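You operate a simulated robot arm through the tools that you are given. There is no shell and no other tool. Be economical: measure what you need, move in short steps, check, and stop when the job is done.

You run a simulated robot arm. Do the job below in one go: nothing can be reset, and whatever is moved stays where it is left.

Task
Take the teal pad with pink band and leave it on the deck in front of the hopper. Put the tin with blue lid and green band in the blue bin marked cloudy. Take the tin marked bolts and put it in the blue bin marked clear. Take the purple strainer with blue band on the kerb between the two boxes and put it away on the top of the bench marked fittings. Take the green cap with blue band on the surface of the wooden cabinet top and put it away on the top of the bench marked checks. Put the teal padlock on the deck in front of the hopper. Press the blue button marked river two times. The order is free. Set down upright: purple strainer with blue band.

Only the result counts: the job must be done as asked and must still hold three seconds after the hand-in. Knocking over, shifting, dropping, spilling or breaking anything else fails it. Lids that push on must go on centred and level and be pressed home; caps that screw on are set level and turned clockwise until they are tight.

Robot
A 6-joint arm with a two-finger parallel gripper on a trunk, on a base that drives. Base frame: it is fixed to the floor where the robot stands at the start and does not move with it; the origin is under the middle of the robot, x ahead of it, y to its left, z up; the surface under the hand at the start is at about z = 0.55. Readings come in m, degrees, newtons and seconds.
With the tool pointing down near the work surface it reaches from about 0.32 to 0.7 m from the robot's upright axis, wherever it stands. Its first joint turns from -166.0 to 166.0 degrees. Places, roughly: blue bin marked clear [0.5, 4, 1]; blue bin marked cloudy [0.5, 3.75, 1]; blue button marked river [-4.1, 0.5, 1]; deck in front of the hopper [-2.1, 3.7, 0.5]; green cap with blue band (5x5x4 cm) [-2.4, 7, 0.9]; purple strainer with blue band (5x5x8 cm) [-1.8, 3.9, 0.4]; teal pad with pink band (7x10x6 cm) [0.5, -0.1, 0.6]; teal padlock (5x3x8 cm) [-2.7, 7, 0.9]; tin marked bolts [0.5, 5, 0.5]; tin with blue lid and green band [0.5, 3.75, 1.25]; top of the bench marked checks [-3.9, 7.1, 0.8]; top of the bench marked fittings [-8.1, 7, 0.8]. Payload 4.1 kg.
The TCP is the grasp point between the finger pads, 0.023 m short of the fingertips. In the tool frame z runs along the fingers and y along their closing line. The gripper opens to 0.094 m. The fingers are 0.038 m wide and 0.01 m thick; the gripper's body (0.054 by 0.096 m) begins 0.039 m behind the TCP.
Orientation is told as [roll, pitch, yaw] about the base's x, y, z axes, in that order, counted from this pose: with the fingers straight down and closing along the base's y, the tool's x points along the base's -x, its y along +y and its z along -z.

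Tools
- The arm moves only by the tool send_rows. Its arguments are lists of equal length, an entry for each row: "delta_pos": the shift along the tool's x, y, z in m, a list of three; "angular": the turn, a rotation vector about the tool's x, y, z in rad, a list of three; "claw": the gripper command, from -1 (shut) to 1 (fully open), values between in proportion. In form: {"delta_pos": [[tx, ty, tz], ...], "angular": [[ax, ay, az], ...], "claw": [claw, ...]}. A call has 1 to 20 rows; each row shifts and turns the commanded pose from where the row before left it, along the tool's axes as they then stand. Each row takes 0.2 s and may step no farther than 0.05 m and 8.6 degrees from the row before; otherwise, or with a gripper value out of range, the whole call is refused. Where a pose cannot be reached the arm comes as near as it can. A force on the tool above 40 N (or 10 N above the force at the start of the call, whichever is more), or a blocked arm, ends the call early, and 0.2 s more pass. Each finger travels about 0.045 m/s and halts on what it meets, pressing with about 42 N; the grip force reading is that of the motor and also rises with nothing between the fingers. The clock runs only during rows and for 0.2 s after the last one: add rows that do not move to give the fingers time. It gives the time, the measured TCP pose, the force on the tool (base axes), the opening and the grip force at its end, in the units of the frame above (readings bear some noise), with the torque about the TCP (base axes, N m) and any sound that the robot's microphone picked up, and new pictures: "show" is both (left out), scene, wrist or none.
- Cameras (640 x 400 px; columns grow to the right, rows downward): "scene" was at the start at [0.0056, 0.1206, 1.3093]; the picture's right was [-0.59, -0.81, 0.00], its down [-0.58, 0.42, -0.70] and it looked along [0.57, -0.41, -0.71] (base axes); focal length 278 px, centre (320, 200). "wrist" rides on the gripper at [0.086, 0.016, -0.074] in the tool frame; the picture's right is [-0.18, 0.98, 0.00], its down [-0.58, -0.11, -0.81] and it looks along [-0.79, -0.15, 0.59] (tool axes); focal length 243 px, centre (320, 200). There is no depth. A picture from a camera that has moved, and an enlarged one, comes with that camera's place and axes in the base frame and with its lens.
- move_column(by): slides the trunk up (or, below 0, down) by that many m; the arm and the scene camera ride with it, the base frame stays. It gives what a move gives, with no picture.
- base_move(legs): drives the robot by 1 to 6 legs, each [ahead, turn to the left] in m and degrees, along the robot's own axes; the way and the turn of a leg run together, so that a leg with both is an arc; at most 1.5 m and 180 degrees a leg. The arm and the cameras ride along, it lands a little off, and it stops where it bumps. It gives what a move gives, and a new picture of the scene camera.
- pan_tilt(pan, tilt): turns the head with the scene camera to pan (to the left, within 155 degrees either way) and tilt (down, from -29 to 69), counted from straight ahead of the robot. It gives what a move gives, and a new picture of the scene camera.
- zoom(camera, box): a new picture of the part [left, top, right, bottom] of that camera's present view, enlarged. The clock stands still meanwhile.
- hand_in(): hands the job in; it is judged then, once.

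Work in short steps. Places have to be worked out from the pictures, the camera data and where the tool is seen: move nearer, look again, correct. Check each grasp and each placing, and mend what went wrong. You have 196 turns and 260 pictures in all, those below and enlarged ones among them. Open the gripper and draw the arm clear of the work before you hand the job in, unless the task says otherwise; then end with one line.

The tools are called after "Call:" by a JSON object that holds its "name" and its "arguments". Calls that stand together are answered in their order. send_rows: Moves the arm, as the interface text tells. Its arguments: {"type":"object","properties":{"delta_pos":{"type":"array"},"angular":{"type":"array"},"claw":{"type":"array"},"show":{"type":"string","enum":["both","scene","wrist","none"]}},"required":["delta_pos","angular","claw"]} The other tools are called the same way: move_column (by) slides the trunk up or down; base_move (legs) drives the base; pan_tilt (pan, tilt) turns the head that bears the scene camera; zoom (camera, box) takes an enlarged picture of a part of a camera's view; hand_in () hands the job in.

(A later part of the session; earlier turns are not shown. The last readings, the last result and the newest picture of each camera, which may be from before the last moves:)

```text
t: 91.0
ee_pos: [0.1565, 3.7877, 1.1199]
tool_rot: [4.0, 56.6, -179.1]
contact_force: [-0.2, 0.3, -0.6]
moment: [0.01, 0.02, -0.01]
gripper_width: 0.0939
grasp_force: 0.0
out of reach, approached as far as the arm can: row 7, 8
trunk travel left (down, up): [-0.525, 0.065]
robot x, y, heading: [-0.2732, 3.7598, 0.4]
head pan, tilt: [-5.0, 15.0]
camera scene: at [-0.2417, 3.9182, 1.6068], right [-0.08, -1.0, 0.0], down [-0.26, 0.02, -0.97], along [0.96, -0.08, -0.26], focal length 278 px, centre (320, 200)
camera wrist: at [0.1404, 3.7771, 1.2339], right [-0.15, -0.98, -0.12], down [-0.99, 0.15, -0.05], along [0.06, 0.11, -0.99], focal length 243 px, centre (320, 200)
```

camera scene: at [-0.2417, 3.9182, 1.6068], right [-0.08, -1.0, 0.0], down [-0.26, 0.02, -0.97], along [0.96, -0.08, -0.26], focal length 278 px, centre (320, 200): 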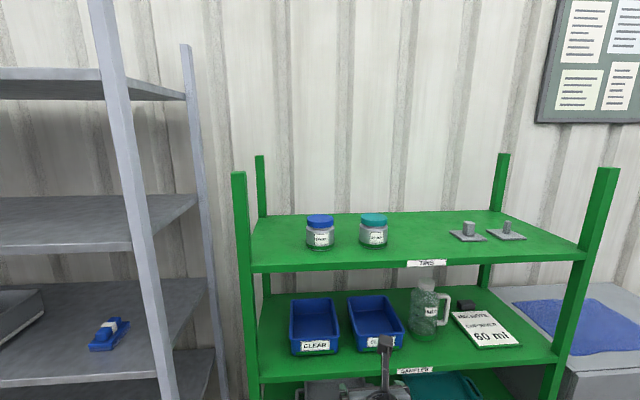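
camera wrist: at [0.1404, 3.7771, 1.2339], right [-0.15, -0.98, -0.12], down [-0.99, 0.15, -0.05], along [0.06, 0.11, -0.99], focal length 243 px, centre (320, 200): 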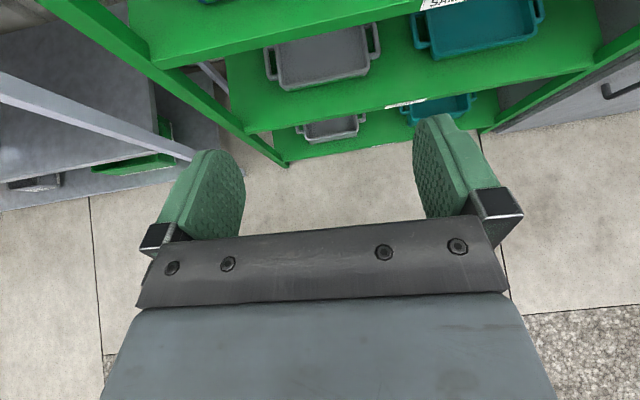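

I'm too close in for a level tool. I'll raise the hand above the top shelf level and move the base forward 0.2 m.

Call:
{"name": "send_rows", "arguments": {"delta_pos": [[0.0334, -0.013, -0.022], [0.0334, -0.013, -0.022], [0.0334, -0.013, -0.022], [0.0334, -0.013, -0.022], [0.0334, -0.013, -0.022], [0, 0, 0]], "angular": [[0, 0, 0], [0, 0, 0], [0, 0, 0], [0, 0, 0], [0, 0, 0], [0, 0, 0]], "claw": [1, 1, 1, 1, 1, 1], "show": "none"}}

Call:
{"name": "pan_tilt", "arguments": {"pan": -20, "tilt": 25}}

```text
t: 92.4
ee_pos: [0.1597, 3.8612, 1.3159]
tool_rot: [4.0, 56.5, -179.3]
contact_force: [-0.5, -0.9, -0.1]
moment: [-0.01, 0.03, 0.05]
gripper_width: 0.0942
grasp_force: 0.1
trunk travel left (down, up): [-0.525, 0.065]
robot x, y, heading: [-0.2721, 3.7573, 0.6]
head pan, tilt: [-5.0, 15.0]
```

```text
t: 93.2
ee_pos: [0.1598, 3.8611, 1.3167]
tool_rot: [4.0, 56.7, -179.3]
contact_force: [-0.3, -0.1, -0.2]
moment: [0.02, 0.03, 0.01]
gripper_width: 0.0941
grasp_force: 0.1
trunk travel left (down, up): [-0.525, 0.065]
robot x, y, heading: [-0.2719, 3.7595, 0.6]
head pan, tilt: [-20.0, 25.0]
camera scene: at [-0.2479, 3.8949, 1.5906], right [-0.33, -0.94, 0.0], down [-0.4, 0.14, -0.91], along [0.85, -0.3, -0.42], focal length 278 px, centre (320, 200)
```

scene: 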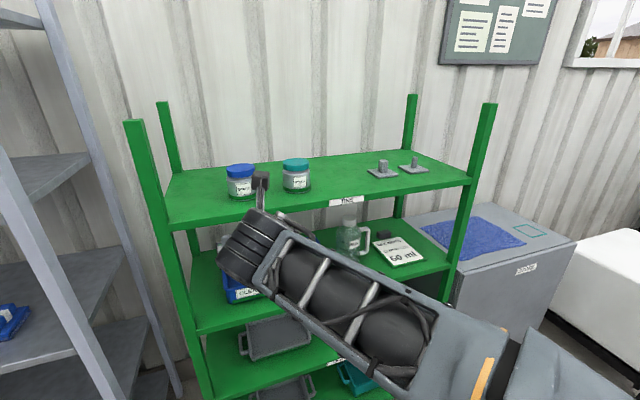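

I'll drive forward 0.2 m; the fingers stay short of the shelf front.

Call:
{"name": "base_move", "arguments": {"legs": [[0.2, 0]]}}

Call:
{"name": "send_rows", "arguments": {"delta_pos": [[0, 0, 0], [0, 0, 0], [0, 0, 0]], "angular": [[-0.06, 0.1, 0], [0, 0.06, 0], [0, 0, 0]], "claw": [1, 1, 1], "show": "wrist"}}

```text
t: 94.8
ee_pos: [0.3596, 3.8622, 1.3164]
tool_rot: [4.0, 56.6, -179.3]
contact_force: [0.6, 0.3, -0.7]
moment: [0.02, -0.01, 0.04]
gripper_width: 0.0941
grasp_force: 0.1
trunk travel left (down, up): [-0.525, 0.065]
robot x, y, heading: [-0.0722, 3.758, 0.4]
head pan, tilt: [-20.0, 25.0]
camera scene: at [-0.0472, 3.8965, 1.5905], right [-0.33, -0.94, 0.0], down [-0.4, 0.14, -0.91], along [0.85, -0.3, -0.42], focal length 278 px, centre (320, 200)
```

scene: 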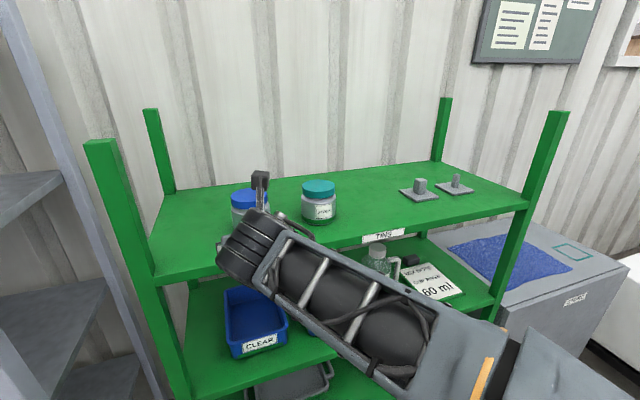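

```text
t: 95.6
ee_pos: [0.3588, 3.8615, 1.3176]
tool_rot: [9.6, 65.8, -176.8]
contact_force: [0.8, -0.7, -0.4]
moment: [0.02, 0.0, 0.04]
gripper_width: 0.0941
grasp_force: 0.1
trunk travel left (down, up): [-0.525, 0.065]
robot x, y, heading: [-0.0711, 3.7591, 0.3]
head pan, tilt: [-20.0, 25.0]
camera wrist: at [0.3246, 3.8567, 1.4276], right [-0.17, -0.98, -0.1], down [-0.96, 0.19, -0.21], along [0.23, 0.06, -0.97], focal length 243 px, centre (320, 200)
```

wrist: 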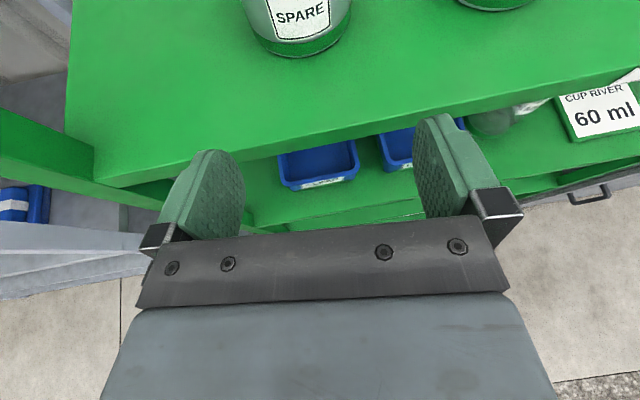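

Orientation is off by a few degrees. I'll correct it, creep forward 4 cm, and view the tin between the fingers.

Call:
{"name": "send_rows", "arguments": {"delta_pos": [[0, 0, 0], [0.017, 0.008, 0.036], [0, 0, 0]], "angular": [[0.115, 0, 0.019], [0, 0, 0], [0, 0, 0]], "claw": [1, 1, 1], "show": "wrist"}}

```text
t: 96.4
ee_pos: [0.4, 3.8537, 1.3181]
tool_rot: [0.6, 65.9, -179.5]
contact_force: [0.3, -0.5, 0.9]
moment: [-0.03, -0.01, 0.01]
gripper_width: 0.0939
grasp_force: 0.1
trunk travel left (down, up): [-0.525, 0.065]
robot x, y, heading: [-0.0725, 3.7594, 0.2]
head pan, tilt: [-20.0, 25.0]
camera wrist: at [0.3659, 3.8383, 1.4278], right [-0.08, -0.98, -0.16], down [-0.97, 0.11, -0.2], along [0.22, 0.14, -0.97], focal length 243 px, centre (320, 200)
```

wrist: 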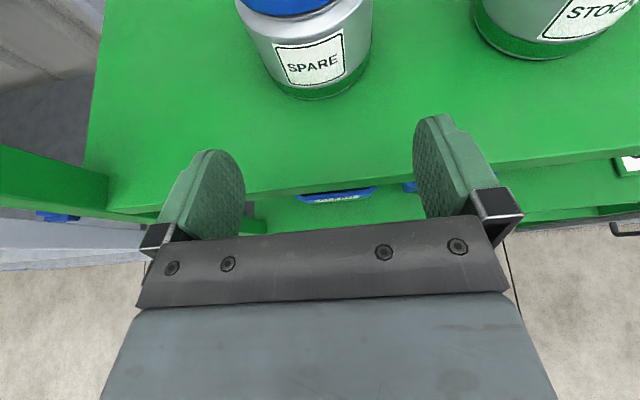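

The tin axis is at about (0.527, 3.857). I'll advance so that the fingers straddle it, then close.

Call:
{"name": "send_rows", "arguments": {"delta_pos": [[0.0134, -0.001, 0.035], [0.0134, -0.001, 0.035], [0.0134, -0.001, 0.0345], [0, 0, 0]], "angular": [[0, 0, 0], [0, 0, 0], [0, 0, 0], [0, 0, 0]], "claw": [1, 1, 1, 1], "show": "wrist"}}

```text
t: 97.4
ee_pos: [0.512, 3.8569, 1.3114]
tool_rot: [0.7, 65.9, -179.4]
contact_force: [0.7, 0.3, 0.0]
moment: [0.01, 0.01, 0.02]
gripper_width: 0.0939
grasp_force: 0.1
trunk travel left (down, up): [-0.525, 0.065]
robot x, y, heading: [-0.0743, 3.7626, 0.5]
head pan, tilt: [-20.0, 25.0]
camera wrist: at [0.479, 3.8405, 1.4209], right [-0.08, -0.98, -0.16], down [-0.97, 0.11, -0.2], along [0.22, 0.14, -0.97], focal length 243 px, centre (320, 200)
```

wrist: 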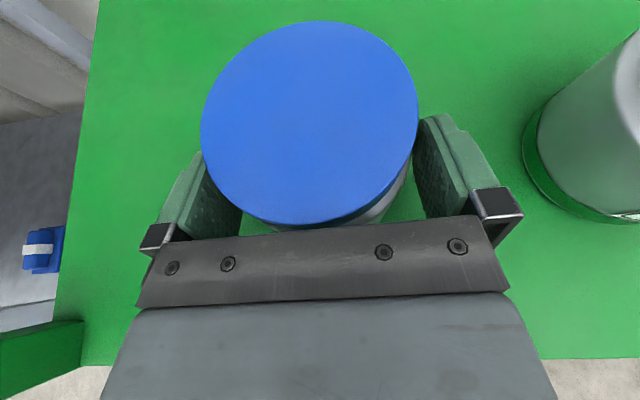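

The tin sits between the fingers. I'll close and lift.

Call:
{"name": "send_rows", "arguments": {"delta_pos": [[0, 0, 0], [0, 0, 0], [0, 0, 0], [0.0183, 0, -0.0082], [0.0274, 0, -0.0122], [0, 0, 0]], "angular": [[0, 0, 0], [0, 0, 0], [0, 0, 0], [0, 0, 0], [0, 0, 0], [0, 0, 0]], "claw": [-1, -1, -1, -1, -1, -1], "show": "both"}}

```text
t: 98.8
ee_pos: [0.5121, 3.8575, 1.3613]
tool_rot: [0.6, 65.7, -179.4]
contact_force: [0.7, -0.1, -0.7]
moment: [0.02, 0.02, 0.0]
gripper_width: 0.0833
grasp_force: 41.7
trunk travel left (down, up): [-0.525, 0.065]
robot x, y, heading: [-0.0736, 3.759, 0.3]
head pan, tilt: [-20.0, 25.0]
camera scene: at [-0.0478, 3.8965, 1.5905], right [-0.33, -0.94, 0.0], down [-0.4, 0.14, -0.91], along [0.85, -0.3, -0.42], focal length 278 px, centre (320, 200)
camera wrist: at [0.4784, 3.841, 1.4712], right [-0.08, -0.98, -0.16], down [-0.97, 0.11, -0.2], along [0.22, 0.14, -0.97], focal length 243 px, centre (320, 200)
```

scene: 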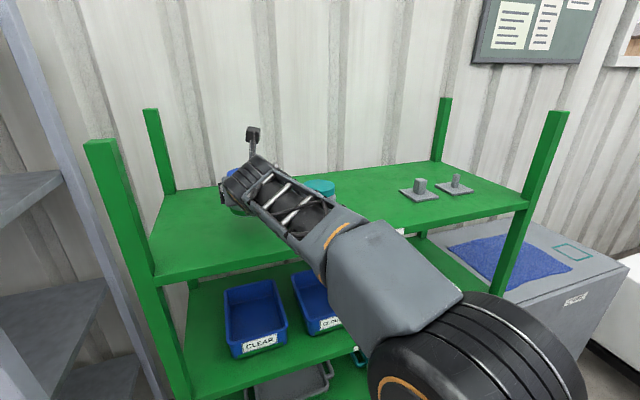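
wrist: 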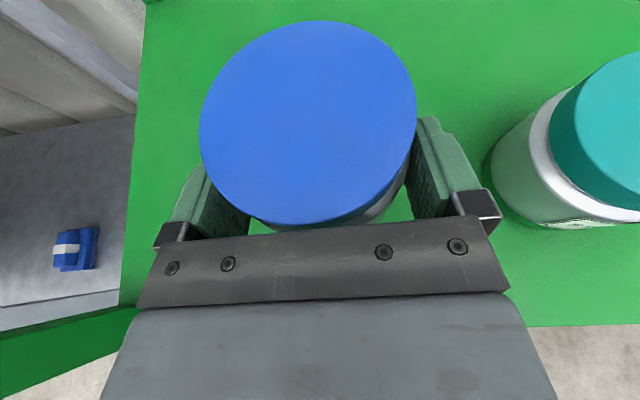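

The tin is held (0.083 m). I'll back the base out, lower the trunk, and shift the hand over to the cloudy bin's y.

Call:
{"name": "base_move", "arguments": {"legs": [[-0.23, 0]]}}

Call:
{"name": "move_column", "arguments": {"by": -0.3}}

Call:
{"name": "send_rows", "arguments": {"delta_pos": [[0, 0.04, 0], [0, 0.04, 0], [0, 0.04, 0], [0, 0.04, 0], [0, 0.033, 0], [0, 0, 0]], "angular": [[0, 0, 0], [0, 0, 0], [0, 0, 0], [0, 0, 0], [0, 0, 0], [0, 0, 0]], "claw": [-1, -1, -1, -1, -1, -1], "show": "both"}}

```text
t: 100.5
ee_pos: [0.2808, 3.8554, 1.3615]
tool_rot: [0.6, 65.9, -179.4]
contact_force: [-0.5, 0.5, 0.3]
moment: [-0.01, 0.02, -0.01]
gripper_width: 0.083
grasp_force: 41.6
trunk travel left (down, up): [-0.525, 0.065]
robot x, y, heading: [-0.3048, 3.7609, 0.5]
head pan, tilt: [-20.0, 25.0]
camera scene: at [-0.2785, 3.8945, 1.5906], right [-0.33, -0.94, 0.0], down [-0.4, 0.14, -0.91], along [0.85, -0.3, -0.42], focal length 278 px, centre (320, 200)
```

scene: 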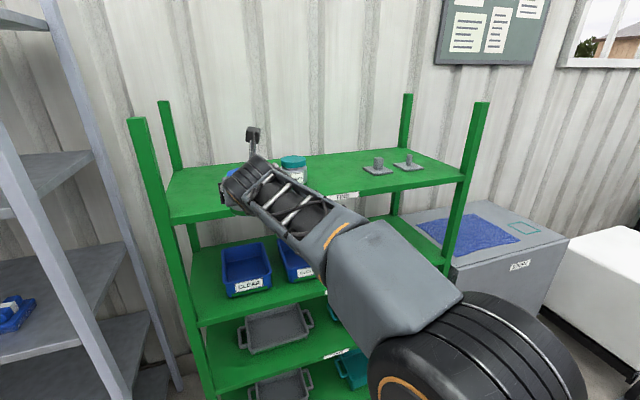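

```text
t: 103.5
ee_pos: [0.282, 3.8541, 1.0614]
tool_rot: [0.6, 65.8, -179.3]
contact_force: [0.3, -0.2, -1.5]
moment: [0.01, 0.02, -0.01]
gripper_width: 0.0833
grasp_force: 41.6
trunk travel left (down, up): [-0.225, 0.365]
robot x, y, heading: [-0.3013, 3.7561, 0.5]
head pan, tilt: [-20.0, 25.0]
```

```text
t: 104.9
ee_pos: [0.281, 3.7638, 1.0512]
tool_rot: [1.1, 66.1, 179.9]
contact_force: [0.0, -0.1, -0.6]
moment: [0.0, 0.01, 0.0]
gripper_width: 0.0826
grasp_force: 42.0
out of reach, approached as far as the arm can: row 3, 4, 5
trunk travel left (down, up): [-0.225, 0.365]
robot x, y, heading: [-0.3065, 3.7574, 0.3]
head pan, tilt: [-20.0, 25.0]
camera scene: at [-0.2778, 3.8945, 1.2906], right [-0.33, -0.94, 0.0], down [-0.4, 0.14, -0.91], along [0.85, -0.3, -0.42], focal length 278 px, centre (320, 200)
camera wrist: at [0.246, 3.7494, 1.1609], right [-0.09, -0.98, -0.16], down [-0.97, 0.13, -0.2], along [0.22, 0.14, -0.97], focal length 243 px, centre (320, 200)
```

scene: 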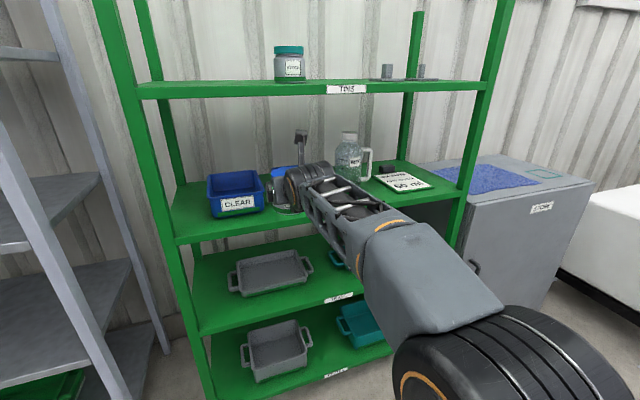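
wrist: 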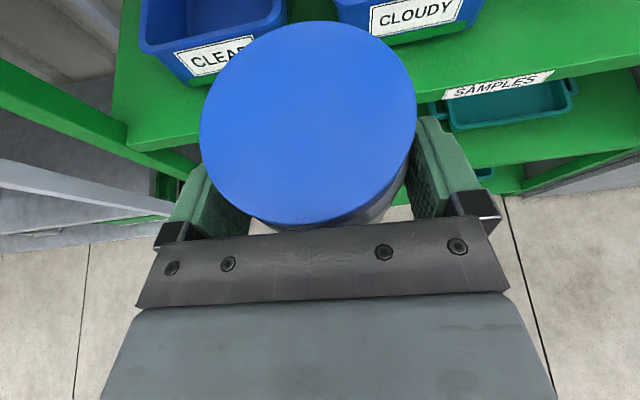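

The wrist limits rightward shift, so I'll turn the base by -6.2° instead and drive in partway.

Call:
{"name": "base_move", "arguments": {"legs": [[0, -6.2], [0.2, 0]]}}

Call:
{"name": "send_rows", "arguments": {"delta_pos": [[0, 0, 0]], "angular": [[0, 0, 0]], "claw": [-1], "show": "wrist"}}

```text
t: 107.1
ee_pos: [0.4775, 3.6801, 1.0514]
tool_rot: [1.1, 66.0, 173.7]
contact_force: [0.6, 0.4, -0.7]
moment: [0.03, -0.01, 0.01]
gripper_width: 0.0829
grasp_force: 41.9
trunk travel left (down, up): [-0.225, 0.365]
robot x, y, heading: [-0.1053, 3.7366, -5.6]
head pan, tilt: [-20.0, 25.0]
camera scene: at [-0.0643, 3.871, 1.2906], right [-0.43, -0.9, 0.0], down [-0.38, 0.18, -0.91], along [0.82, -0.39, -0.42], focal length 278 px, centre (320, 200)
```

scene: 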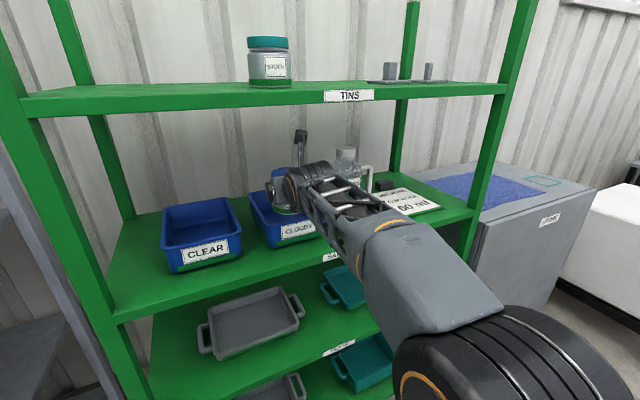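

```text
t: 107.5
ee_pos: [0.4763, 3.6802, 1.0512]
tool_rot: [1.1, 66.0, 173.8]
contact_force: [-0.5, -0.6, -0.2]
moment: [0.03, 0.04, 0.01]
gripper_width: 0.0831
grasp_force: 42.3
trunk travel left (down, up): [-0.225, 0.365]
robot x, y, heading: [-0.1037, 3.7338, -5.9]
head pan, tilt: [-20.0, 25.0]
camera wrist: at [0.4411, 3.6699, 1.1607], right [-0.2, -0.97, -0.16], down [-0.95, 0.23, -0.2], along [0.23, 0.11, -0.97], focal length 243 px, centre (320, 200)
```

wrist: 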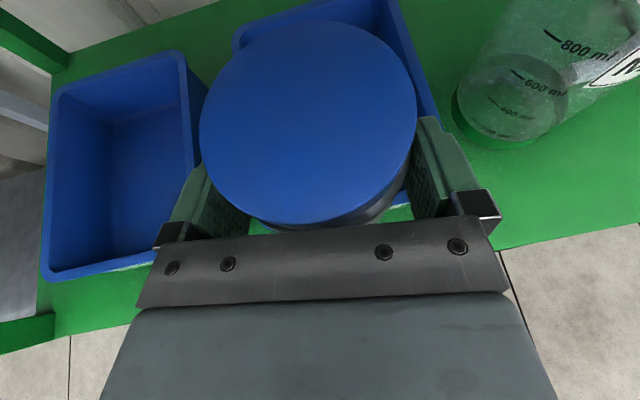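

The cloudy bin spans x 0.48 to 0.69 and y 3.58 to 3.746. I'll drive 0.12 m further to bring the tin over it and check.

Call:
{"name": "base_move", "arguments": {"legs": [[0.12, 0]]}}

Call:
{"name": "send_rows", "arguments": {"delta_pos": [[-0.0274, 0, 0.0122], [-0.0183, 0, 0.0082], [0, 0, 0]], "angular": [[0, 0, 0], [0, 0, 0], [0, 0, 0]], "claw": [-1, -1, -1], "show": "both"}}

```text
t: 108.7
ee_pos: [0.597, 3.6688, 1.052]
tool_rot: [1.1, 66.0, 173.7]
contact_force: [-1.1, 0.1, -0.9]
moment: [0.01, 0.01, -0.02]
gripper_width: 0.0829
grasp_force: 42.0
trunk travel left (down, up): [-0.225, 0.365]
robot x, y, heading: [0.0195, 3.7225, -5.6]
head pan, tilt: [-20.0, 25.0]
camera scene: at [0.0566, 3.8589, 1.2906], right [-0.43, -0.9, 0.0], down [-0.38, 0.18, -0.91], along [0.82, -0.39, -0.42], focal length 278 px, centre (320, 200)
```

scene: 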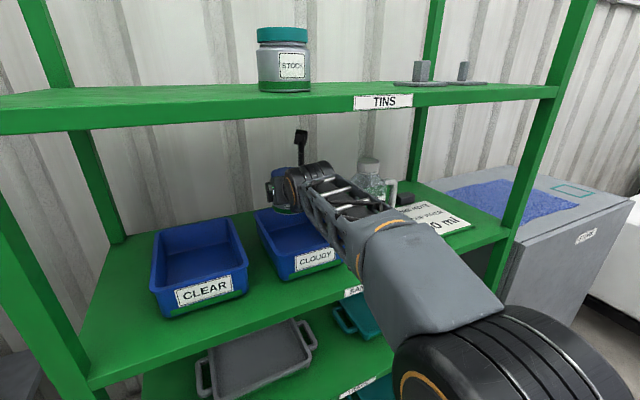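

```text
t: 109.5
ee_pos: [0.5963, 3.6665, 0.9996]
tool_rot: [1.1, 66.0, 173.7]
contact_force: [-1.2, -0.4, -1.1]
moment: [-0.03, -0.01, -0.01]
gripper_width: 0.0831
grasp_force: 42.2
trunk travel left (down, up): [-0.225, 0.365]
robot x, y, heading: [0.0175, 3.7255, -5.7]
head pan, tilt: [-20.0, 25.0]
camera scene: at [0.0568, 3.8589, 1.2906], right [-0.43, -0.9, 0.0], down [-0.38, 0.18, -0.91], along [0.82, -0.39, -0.42], focal length 278 px, centre (320, 200)
camera wrist: at [0.5617, 3.6569, 1.1097], right [-0.2, -0.97, -0.16], down [-0.95, 0.23, -0.2], along [0.23, 0.11, -0.97], focal length 243 px, centre (320, 200)
```

scene: 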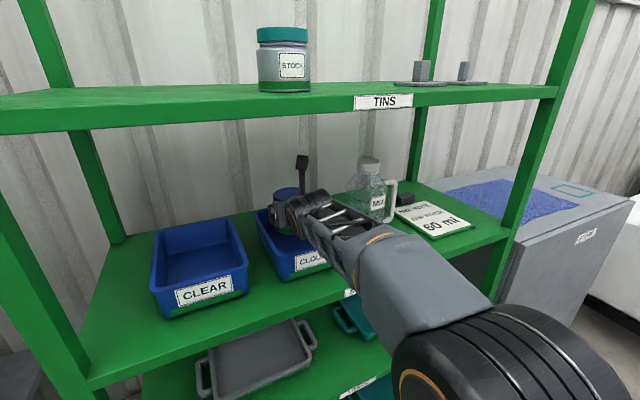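
wrist: 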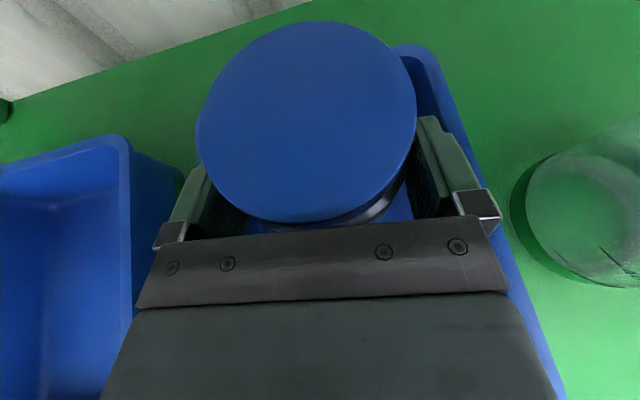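

The tin is well inside the bin's outline. I'll lower gently to contact.

Call:
{"name": "send_rows", "arguments": {"delta_pos": [[-0.0183, 0, 0.0082], [-0.0137, 0, 0.0061], [-0.0055, 0, 0.0025], [-0.0046, 0, 0.002], [-0.0046, 0, 0.002], [0, 0, 0]], "angular": [[0, 0, 0], [0, 0, 0], [0, 0, 0], [0, 0, 0], [0, 0, 0], [0, 0, 0]], "claw": [-1, -1, -1, -1, -1, -1], "show": "wrist"}}

```text
t: 110.9
ee_pos: [0.5975, 3.6679, 0.9599]
tool_rot: [0.9, 67.2, 173.5]
contact_force: [2.6, -1.3, 35.8]
moment: [0.36, -0.38, -0.03]
gripper_width: 0.083
grasp_force: 41.9
trunk travel left (down, up): [-0.225, 0.365]
robot x, y, heading: [0.0191, 3.7225, -5.4]
head pan, tilt: [-20.0, 25.0]
camera wrist: at [0.559, 3.6569, 1.0696], right [-0.2, -0.97, -0.16], down [-0.95, 0.23, -0.23], along [0.26, 0.11, -0.96], focal length 243 px, centre (320, 200)
```

wrist: 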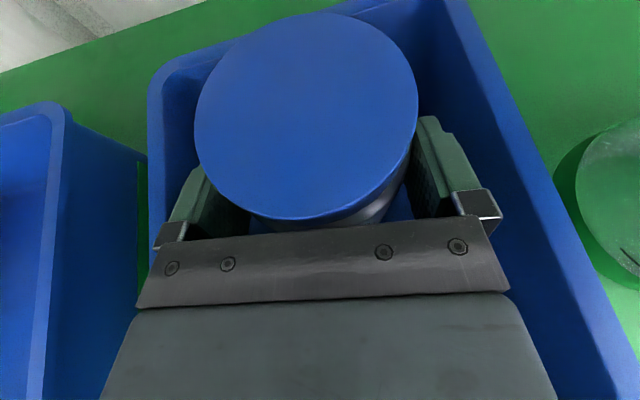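

Contact at 36 N; the tin is on the bin floor. I'll ease off a little, open, rise and look.

Call:
{"name": "send_rows", "arguments": {"delta_pos": [[0.0055, 0, -0.0025], [0, 0, 0], [0, 0, 0], [0, 0, 0], [0.0137, 0, -0.0061], [0.0274, 0, -0.0122], [0.0365, 0, -0.0163], [0, 0, 0]], "angular": [[0, 0, 0], [0, 0, 0], [0, 0, 0], [0, 0, 0], [0, 0, 0], [0, 0, 0], [0, 0, 0], [0, 0, 0]], "claw": [-1, 1, 1, 1, 1, 1, 1, 1], "show": "both"}}

```text
t: 112.7
ee_pos: [0.5975, 3.6678, 1.0405]
tool_rot: [1.1, 65.8, 173.7]
contact_force: [0.1, 1.0, 0.0]
moment: [0.0, 0.0, -0.01]
gripper_width: 0.0937
grasp_force: 0.1
trunk travel left (down, up): [-0.225, 0.365]
robot x, y, heading: [0.0133, 3.7243, -5.5]
head pan, tilt: [-20.0, 25.0]
camera scene: at [0.0566, 3.8589, 1.2905], right [-0.43, -0.9, 0.0], down [-0.38, 0.18, -0.91], along [0.82, -0.39, -0.42], focal length 278 px, centre (320, 200)
camera wrist: at [0.5624, 3.6576, 1.1505], right [-0.2, -0.97, -0.16], down [-0.95, 0.23, -0.2], along [0.23, 0.11, -0.97], focal length 243 px, centre (320, 200)
```

scene: 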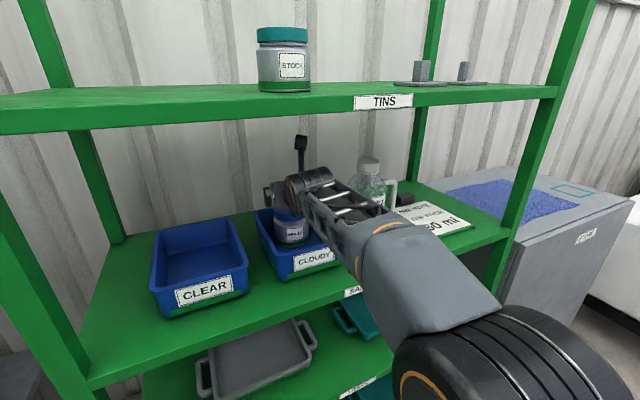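
wrist: 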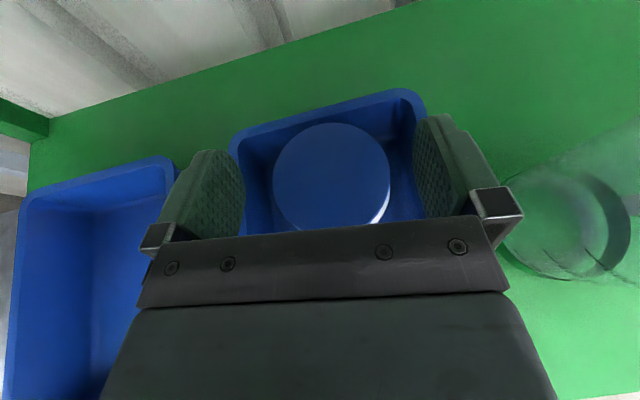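

The blue-lid tin stands upright in the cloudy bin. Now I'll back out and go to the grey rack, where I judge the bolts tin to be near (0.48, 4.85, 0.65).

Call:
{"name": "base_move", "arguments": {"legs": [[-0.6, 0], [0, 88.6], [1.06, 0], [0, -83]]}}

Call:
{"name": "pan_tilt", "arguments": {"pan": 0, "tilt": 35}}

```text
t: 128.5
ee_pos: [0.1351, 4.8458, 1.0401]
tool_rot: [1.1, 66.0, 179.9]
contact_force: [0.8, -0.6, -0.8]
moment: [0.0, -0.03, -0.04]
gripper_width: 0.0938
grasp_force: 0.0
trunk travel left (down, up): [-0.225, 0.365]
robot x, y, heading: [-0.4483, 4.8398, 0.6]
head pan, tilt: [-20.0, 25.0]
camera scene: at [-0.4227, 4.9777, 1.2906], right [-0.33, -0.94, 0.0], down [-0.4, 0.14, -0.91], along [0.85, -0.3, -0.42], focal length 278 px, centre (320, 200)
```

scene: 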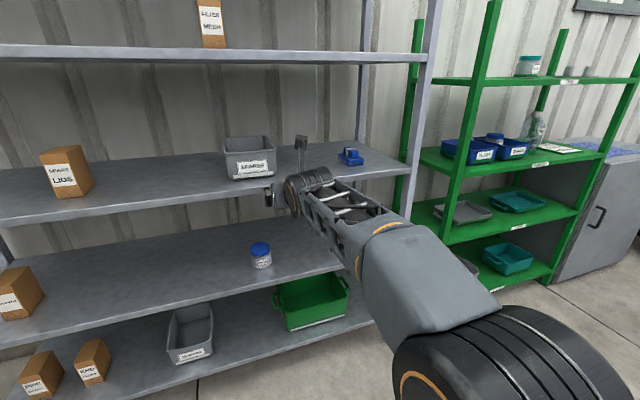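

```text
t: 129.3
ee_pos: [0.1351, 4.8462, 1.0409]
tool_rot: [1.1, 66.0, 179.9]
contact_force: [-0.1, 1.5, -0.1]
moment: [0.0, 0.0, 0.01]
gripper_width: 0.0938
grasp_force: 0.0
trunk travel left (down, up): [-0.225, 0.365]
robot x, y, heading: [-0.4472, 4.8384, 0.7]
head pan, tilt: [0.0, 35.0]
camera scene: at [-0.4215, 5.0091, 1.2748], right [0.01, -1.0, 0.0], down [-0.57, 0.0, -0.82], along [0.82, 0.01, -0.57], focal length 278 px, centre (320, 200)
```

scene: 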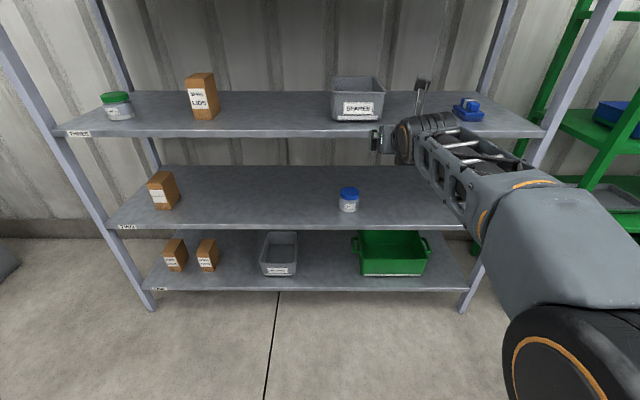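

I'll zoom to check the label on the tin and pin down its place.

Call:
{"name": "zoom", "arguments": {"camera": "scene", "box": [300, 160, 420, 240]}}

Call:
{"name": "zoom", "arguments": {"camera": "scene", "box": [60, 80, 180, 160]}}

```text
5.00 times, centred on (360, 200) of scene
camera zoom: at [-0.4215, 5.0091, 1.2748], right [0.01, -1.0, 0.0], down [-0.57, 0.0, -0.82], along [0.82, 0.01, -0.57], focal length 1389 px, centre (120, 200)
```

zoom: 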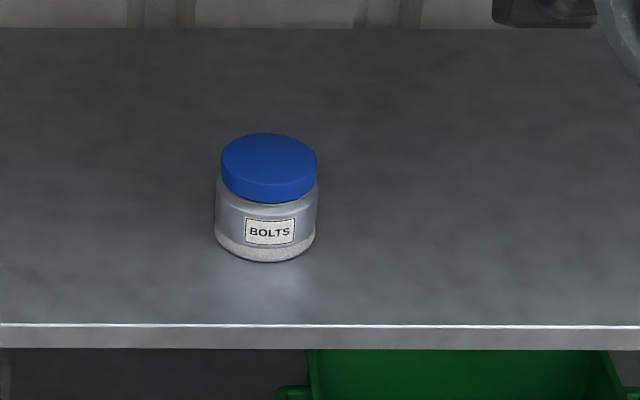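

```text
5.00 times, centred on (120, 120) of scene
camera zoom: at [-0.4215, 5.0091, 1.2748], right [0.01, -1.0, 0.0], down [-0.57, 0.0, -0.82], along [0.82, 0.01, -0.57], focal length 1389 px, centre (1320, 600)
```

zoom: 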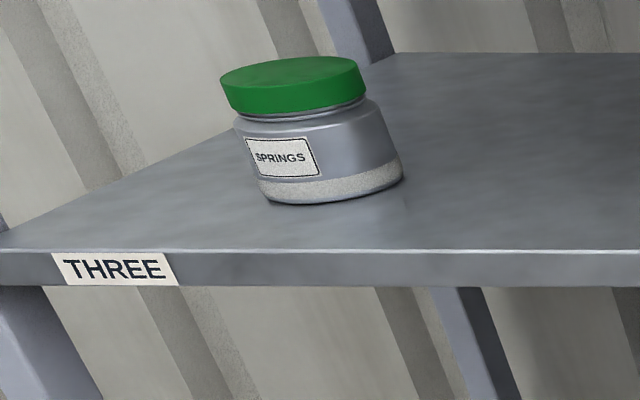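

The label reads BOLTS, and the tin is near (0.53, 4.898) with its top at about 0.655. I'll lower the trunk and hand, shift left a little, then drive closer.

Call:
{"name": "move_column", "arguments": {"by": -0.22}}

Call:
{"name": "send_rows", "arguments": {"delta_pos": [[-0.0365, -0.0125, 0.0163], [-0.0365, -0.0125, 0.0163], [-0.0365, -0.0125, 0.0163], [-0.0365, -0.0125, 0.0163], [-0.0046, 0, 0.002], [0, 0, 0]], "angular": [[0, 0, 0], [0, 0, 0], [0, 0, 0], [0, 0, 0], [0, 0, 0], [0, 0, 0]], "claw": [1, 1, 1, 1, 1, 1], "show": "none"}}

Call:
{"name": "base_move", "arguments": {"legs": [[0.25, 0]]}}

Call:
{"name": "send_rows", "arguments": {"delta_pos": [[0, 0, 0]], "angular": [[0, 0, 0]], "claw": [1], "show": "wrist"}}

```text
t: 131.6
ee_pos: [0.1355, 4.8452, 0.8208]
tool_rot: [1.2, 66.0, 179.9]
contact_force: [0.1, 0.9, -0.4]
moment: [-0.01, -0.04, -0.02]
gripper_width: 0.0941
grasp_force: 0.0
trunk travel left (down, up): [-0.005, 0.585]
robot x, y, heading: [-0.4494, 4.8397, 0.6]
head pan, tilt: [0.0, 35.0]
```

```text
t: 133.0
ee_pos: [0.1372, 4.8964, 0.6545]
tool_rot: [1.1, 66.0, 179.9]
contact_force: [-0.3, -0.5, 0.4]
moment: [0.0, 0.02, 0.0]
gripper_width: 0.094
grasp_force: 0.0
trunk travel left (down, up): [-0.005, 0.585]
robot x, y, heading: [-0.449, 4.8414, 0.8]
head pan, tilt: [0.0, 35.0]
```

```text
t: 134.8
ee_pos: [0.3874, 4.8988, 0.6558]
tool_rot: [1.2, 66.0, 179.9]
contact_force: [-0.1, -0.6, -0.4]
moment: [0.01, 0.0, 0.01]
gripper_width: 0.094
grasp_force: 0.1
trunk travel left (down, up): [-0.005, 0.585]
robot x, y, heading: [-0.1988, 4.841, 0.5]
head pan, tilt: [0.0, 35.0]
camera scene: at [-0.1706, 5.0115, 1.0548], right [0.01, -1.0, 0.0], down [-0.57, -0.01, -0.82], along [0.82, 0.01, -0.57], focal length 278 px, centre (320, 200)
```

scene: 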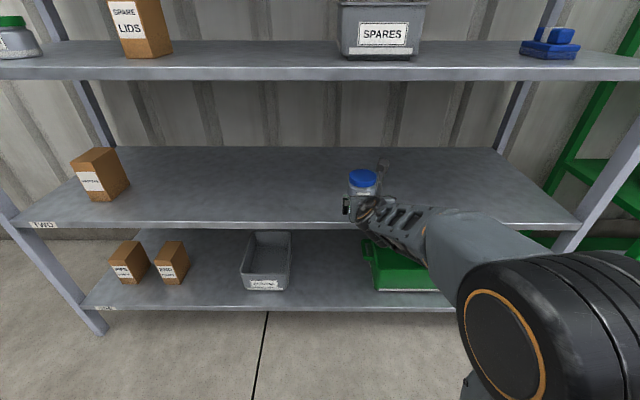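

```text
t: 135.2
ee_pos: [0.3874, 4.8983, 0.6555]
tool_rot: [1.1, 66.0, 179.9]
contact_force: [0.5, -0.1, 0.6]
moment: [0.0, -0.04, -0.02]
gripper_width: 0.0938
grasp_force: 0.0
trunk travel left (down, up): [-0.005, 0.585]
robot x, y, heading: [-0.1984, 4.8385, 0.5]
head pan, tilt: [0.0, 35.0]
camera wrist: at [0.3541, 4.884, 0.7654], right [-0.09, -0.98, -0.16], down [-0.97, 0.13, -0.2], along [0.22, 0.14, -0.97], focal length 243 px, centre (320, 200)
```

wrist: 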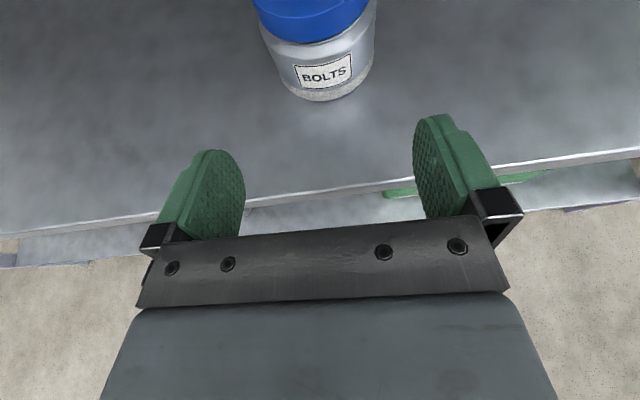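

The bolts tin axis is near (0.526, 4.893). I'll lower to z ≈ 0.625 and advance partway.

Call:
{"name": "send_rows", "arguments": {"delta_pos": [[-0.0274, 0.005, 0.0122], [0.0122, 0, 0.0274], [0.0122, 0, 0.0274], [0, 0, 0]], "angular": [[0, 0, 0], [0, 0, 0], [0, 0, 0], [0, 0, 0]], "claw": [1, 1, 1, 1], "show": "wrist"}}

```text
t: 136.2
ee_pos: [0.4481, 4.8928, 0.6259]
tool_rot: [1.1, 66.0, 179.8]
contact_force: [0.1, 0.3, -0.5]
moment: [0.02, 0.01, -0.02]
gripper_width: 0.0942
grasp_force: 0.0
trunk travel left (down, up): [-0.005, 0.585]
robot x, y, heading: [-0.1995, 4.846, 0.6]
head pan, tilt: [0.0, 35.0]
camera wrist: at [0.4137, 4.8782, 0.7355], right [-0.09, -0.98, -0.16], down [-0.97, 0.13, -0.2], along [0.22, 0.14, -0.97], focal length 243 px, centre (320, 200)
```

wrist: 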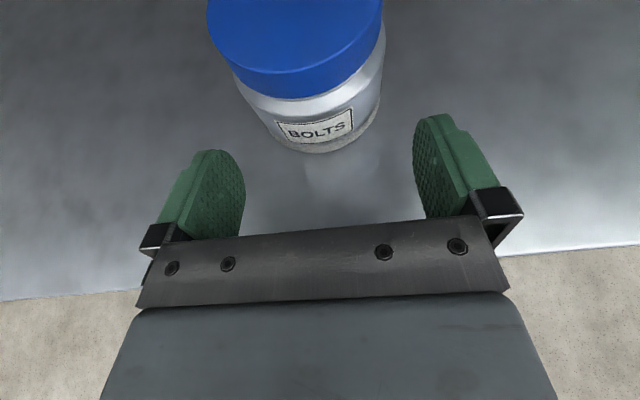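

Still aligned. I'll advance the last 6 cm and close.

Call:
{"name": "send_rows", "arguments": {"delta_pos": [[0.0125, -0.001, 0.028], [0.0125, 0, 0.028], [0, 0, 0], [0, 0, 0], [0, 0, 0], [0, 0, 0]], "angular": [[0, 0, 0], [0, 0, 0], [0, 0, 0], [0, 0, 0], [0, 0, 0], [0, 0, 0]], "claw": [1, 1, 1, -1, -1, -1], "show": "wrist"}}

```text
t: 137.6
ee_pos: [0.5089, 4.892, 0.6258]
tool_rot: [1.2, 66.0, 180.0]
contact_force: [0.4, -0.2, 0.9]
moment: [0.0, -0.03, -0.07]
gripper_width: 0.0832
grasp_force: 42.1
trunk travel left (down, up): [-0.005, 0.585]
robot x, y, heading: [-0.1969, 4.842, 0.7]
head pan, tilt: [0.0, 35.0]
camera wrist: at [0.4753, 4.8777, 0.7353], right [-0.09, -0.98, -0.16], down [-0.97, 0.13, -0.2], along [0.22, 0.14, -0.97], focal length 243 px, centre (320, 200)
```

wrist: 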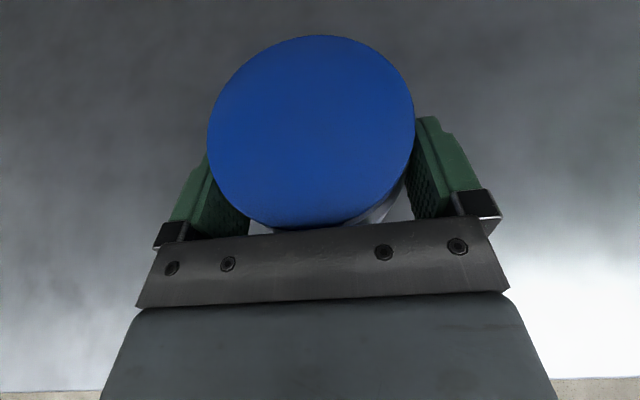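

The bolts tin is held (0.083 m). I'll lift it, back out, raise the trunk and drive over to the clear bin.

Call:
{"name": "send_rows", "arguments": {"delta_pos": [[0.0183, 0, -0.0082], [0.0183, 0, -0.0082], [0, 0, 0]], "angular": [[0, 0, 0], [0, 0, 0], [0, 0, 0]], "claw": [-1, -1, -1], "show": "none"}}

Call:
{"name": "base_move", "arguments": {"legs": [[-0.4, 0]]}}

Call:
{"name": "move_column", "arguments": {"by": 0.4}}

Call:
{"name": "base_move", "arguments": {"legs": [[0, -90.5], [1.0, 0], [0, 90]]}}

```text
t: 138.4
ee_pos: [0.5102, 4.8936, 0.6658]
tool_rot: [1.1, 66.0, 179.8]
contact_force: [0.0, 0.3, -1.5]
moment: [-0.02, 0.02, 0.03]
gripper_width: 0.0832
grasp_force: 42.0
trunk travel left (down, up): [-0.005, 0.585]
robot x, y, heading: [-0.1928, 4.845, 0.7]
head pan, tilt: [0.0, 35.0]
```

```text
t: 140.9
ee_pos: [0.1097, 4.8875, 0.6645]
tool_rot: [1.2, 66.0, 179.8]
contact_force: [0.1, 0.1, -1.8]
moment: [0.01, 0.01, 0.0]
gripper_width: 0.0832
grasp_force: 41.8
trunk travel left (down, up): [-0.005, 0.585]
robot x, y, heading: [-0.6002, 4.8339, 0.3]
head pan, tilt: [0.0, 35.0]
camera scene: at [-0.5701, 5.0082, 1.0548], right [0.01, -1.0, 0.0], down [-0.57, 0.0, -0.82], along [0.82, 0.01, -0.57], focal length 278 px, centre (320, 200)
```

scene: 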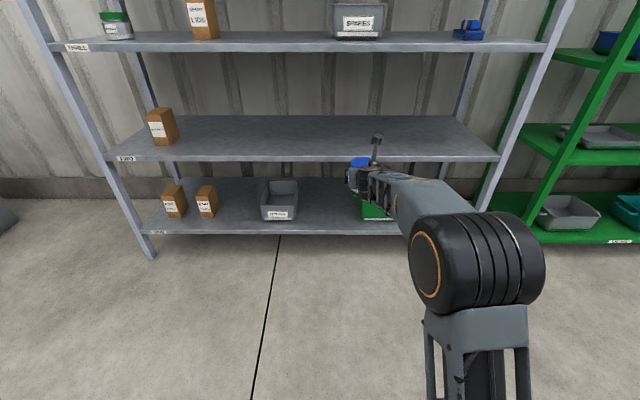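

```text
t: 144.8
ee_pos: [0.1091, 4.8868, 1.0643]
tool_rot: [1.2, 65.9, 179.8]
contact_force: [0.1, 1.0, -1.0]
moment: [-0.01, 0.0, 0.0]
gripper_width: 0.0827
grasp_force: 42.0
trunk travel left (down, up): [-0.405, 0.185]
robot x, y, heading: [-0.5987, 4.8397, 0.4]
head pan, tilt: [0.0, 35.0]
```

```text
t: 157.6
ee_pos: [0.1103, 3.8845, 1.0639]
tool_rot: [1.1, 66.0, 179.7]
contact_force: [0.6, 0.9, -1.4]
moment: [0.0, 0.01, 0.0]
gripper_width: 0.0829
grasp_force: 41.9
trunk travel left (down, up): [-0.405, 0.185]
robot x, y, heading: [-0.5977, 3.8369, 0.5]
head pan, tilt: [0.0, 35.0]
camera scene: at [-0.5695, 4.0085, 1.4548], right [0.01, -1.0, 0.0], down [-0.57, 0.0, -0.82], along [0.82, 0.0, -0.57], focal length 278 px, centre (320, 200)
```

scene: 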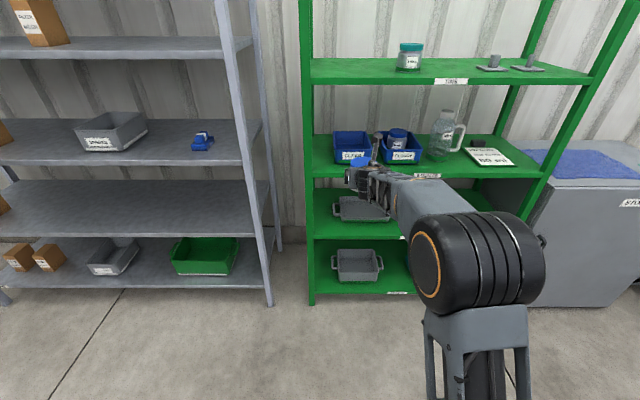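

I'm lined up with the clear bin. I'll drive in 0.4 m and look.

Call:
{"name": "base_move", "arguments": {"legs": [[0.4, 0]]}}

Call:
{"name": "send_rows", "arguments": {"delta_pos": [[0, 0, 0]], "angular": [[0, 0, 0]], "claw": [-1], "show": "wrist"}}

```text
t: 160.1
ee_pos: [0.5113, 3.8882, 1.0641]
tool_rot: [1.1, 66.0, 179.8]
contact_force: [-0.1, 0.2, -1.0]
moment: [0.0, -0.02, -0.02]
gripper_width: 0.0825
grasp_force: 42.2
trunk travel left (down, up): [-0.405, 0.185]
robot x, y, heading: [-0.1986, 3.8429, 0.4]
head pan, tilt: [0.0, 35.0]
camera scene: at [-0.1683, 4.0105, 1.4548], right [0.01, -1.0, 0.0], down [-0.57, 0.0, -0.82], along [0.82, 0.0, -0.57], focal length 278 px, centre (320, 200)
```

scene: 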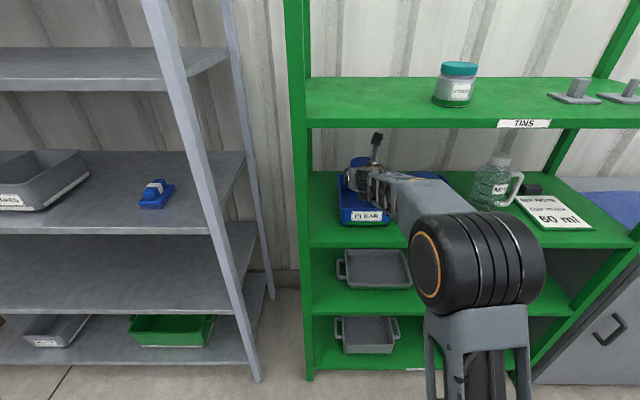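

```text
t: 160.5
ee_pos: [0.5111, 3.8885, 1.0651]
tool_rot: [1.1, 65.9, 179.7]
contact_force: [-0.1, 0.4, -1.2]
moment: [0.01, -0.03, -0.05]
gripper_width: 0.083
grasp_force: 42.5
trunk travel left (down, up): [-0.405, 0.185]
robot x, y, heading: [-0.196, 3.8405, 0.1]
head pan, tilt: [0.0, 35.0]
camera wrist: at [0.4773, 3.8746, 1.1746], right [-0.1, -0.98, -0.16], down [-0.97, 0.13, -0.2], along [0.22, 0.14, -0.97], focal length 243 px, centre (320, 200)
```

wrist: 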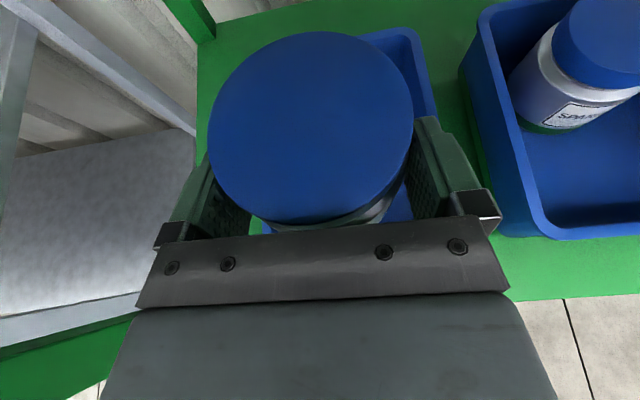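

Aligned. I'll drive 0.09 m further, lower toward the bin and check.

Call:
{"name": "base_move", "arguments": {"legs": [[0.09, 0]]}}

Call:
{"name": "send_rows", "arguments": {"delta_pos": [[-0.0274, 0, 0.0122], [-0.0274, 0, 0.0122], [-0.0137, 0, 0.0061], [0, 0, 0]], "angular": [[0, 0, 0], [0, 0, 0], [0, 0, 0], [0, 0, 0]], "claw": [-1, -1, -1, -1], "show": "wrist"}}

```text
t: 161.6
ee_pos: [0.6028, 3.889, 1.0644]
tool_rot: [1.2, 65.9, 179.7]
contact_force: [0.0, 0.4, -0.8]
moment: [-0.02, 0.02, -0.01]
gripper_width: 0.0831
grasp_force: 41.9
trunk travel left (down, up): [-0.405, 0.185]
robot x, y, heading: [-0.1069, 3.8408, 0.4]
head pan, tilt: [0.0, 35.0]
camera scene: at [-0.0774, 4.011, 1.4548], right [0.01, -1.0, 0.0], down [-0.57, 0.0, -0.82], along [0.82, 0.0, -0.57], focal length 278 px, centre (320, 200)
```

scene: 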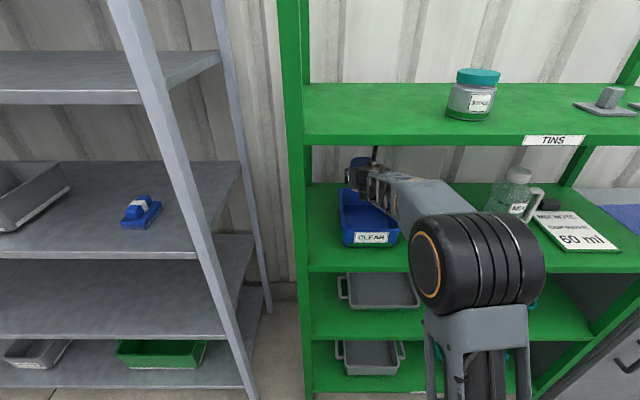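

```text
t: 162.6
ee_pos: [0.602, 3.8876, 0.9903]
tool_rot: [1.2, 65.8, 179.7]
contact_force: [-0.8, -0.6, -1.5]
moment: [-0.01, -0.03, 0.01]
gripper_width: 0.0828
grasp_force: 42.5
trunk travel left (down, up): [-0.405, 0.185]
robot x, y, heading: [-0.103, 3.838, 0.1]
head pan, tilt: [0.0, 35.0]
camera wrist: at [0.5681, 3.8741, 1.0993], right [-0.1, -0.98, -0.16], down [-0.97, 0.13, -0.2], along [0.22, 0.14, -0.97], focal length 243 px, centre (320, 200)
```

wrist: 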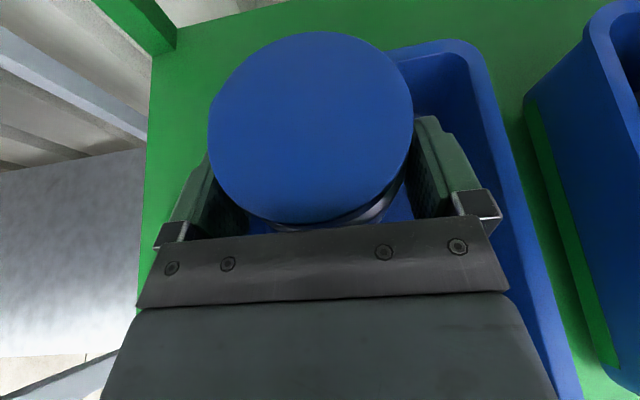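

The bin centre looks slightly to the right, near y ≈ 3.879. I'll shift 9 mm right and lower to contact.

Call:
{"name": "send_rows", "arguments": {"delta_pos": [[0, 0.009, 0], [-0.0091, 0, 0.0041], [-0.0091, 0, 0.0041], [-0.0046, 0, 0.002], [-0.0046, 0, 0.002], [0, 0, 0]], "angular": [[0, 0, 0], [0, 0, 0], [0, 0, 0], [0, 0, 0], [0, 0, 0], [0, 0, 0]], "claw": [-1, -1, -1, -1, -1, -1], "show": "wrist"}}

```text
t: 164.0
ee_pos: [0.6019, 3.8798, 0.9599]
tool_rot: [1.2, 65.9, 179.7]
contact_force: [-0.5, 0.1, -1.4]
moment: [-0.01, 0.0, 0.06]
gripper_width: 0.0831
grasp_force: 41.8
trunk travel left (down, up): [-0.405, 0.185]
robot x, y, heading: [-0.1056, 3.8402, 0.3]
head pan, tilt: [0.0, 35.0]
camera wrist: at [0.568, 3.8652, 1.0693], right [-0.1, -0.98, -0.16], down [-0.97, 0.13, -0.2], along [0.22, 0.14, -0.97], focal length 243 px, centre (320, 200)
```

wrist: 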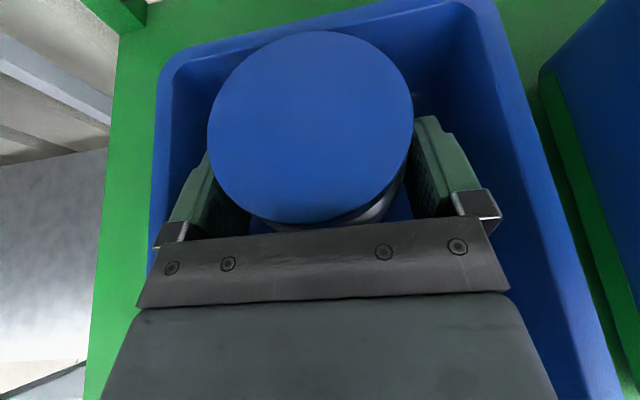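

There is more room on the right; I'll shift 8 mm further and settle onto the floor.

Call:
{"name": "send_rows", "arguments": {"delta_pos": [[0, 0.008, 0], [-0.0037, 0, 0.0016], [-0.0037, 0, 0.0016], [-0.0027, 0, 0.0012], [-0.0027, 0, 0.0012], [0, 0, 0]], "angular": [[0, 0, 0], [0, 0, 0], [0, 0, 0], [0, 0, 0], [0, 0, 0], [0, 0, 0]], "claw": [-1, -1, -1, -1, -1, -1], "show": "none"}}

```text
t: 165.4
ee_pos: [0.6011, 3.8712, 0.9588]
tool_rot: [0.9, 67.3, 179.5]
contact_force: [1.0, 1.2, 5.8]
moment: [0.1, 0.02, -0.01]
gripper_width: 0.0828
grasp_force: 41.9
trunk travel left (down, up): [-0.405, 0.185]
robot x, y, heading: [-0.1043, 3.8468, 0.4]
head pan, tilt: [0.0, 35.0]
```

It has come to rest. I'll ease up 5 mm, release, rise and look.

Call:
{"name": "send_rows", "arguments": {"delta_pos": [[0.006, 0, -0.0027], [0, 0, 0], [0, 0, 0], [0, 0, 0], [0.0137, 0, -0.0061], [0.0274, 0, -0.0122], [0.0365, 0, -0.0163], [0, 0, 0]], "angular": [[0, 0, 0], [0, 0, 0], [0, 0, 0], [0, 0, 0], [0, 0, 0], [0, 0, 0], [0, 0, 0], [0, 0, 0]], "claw": [-1, 1, 1, 1, 1, 1, 1, 1], "show": "both"}}

```text
t: 167.2
ee_pos: [0.6016, 3.8719, 1.0381]
tool_rot: [1.1, 66.0, 179.8]
contact_force: [-0.5, 0.8, 0.1]
moment: [0.0, 0.01, 0.01]
gripper_width: 0.0936
grasp_force: 0.2
trunk travel left (down, up): [-0.405, 0.185]
robot x, y, heading: [-0.1041, 3.8454, 0.2]
head pan, tilt: [0.0, 35.0]
camera scene: at [-0.0779, 4.011, 1.4548], right [0.01, -1.0, 0.0], down [-0.57, 0.0, -0.82], along [0.82, 0.0, -0.57], focal length 278 px, centre (320, 200)
camera wrist: at [0.5677, 3.8572, 1.1473], right [-0.1, -0.98, -0.16], down [-0.97, 0.13, -0.2], along [0.22, 0.14, -0.97], focal length 243 px, centre (320, 200)
```

scene: 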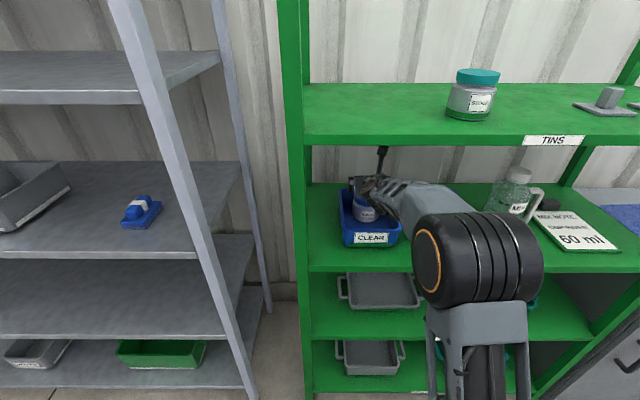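
wrist: 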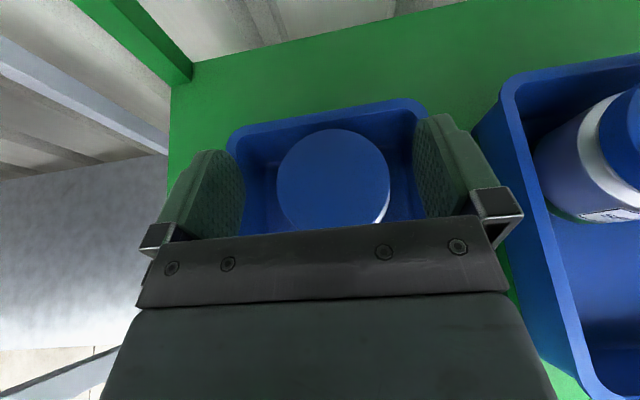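

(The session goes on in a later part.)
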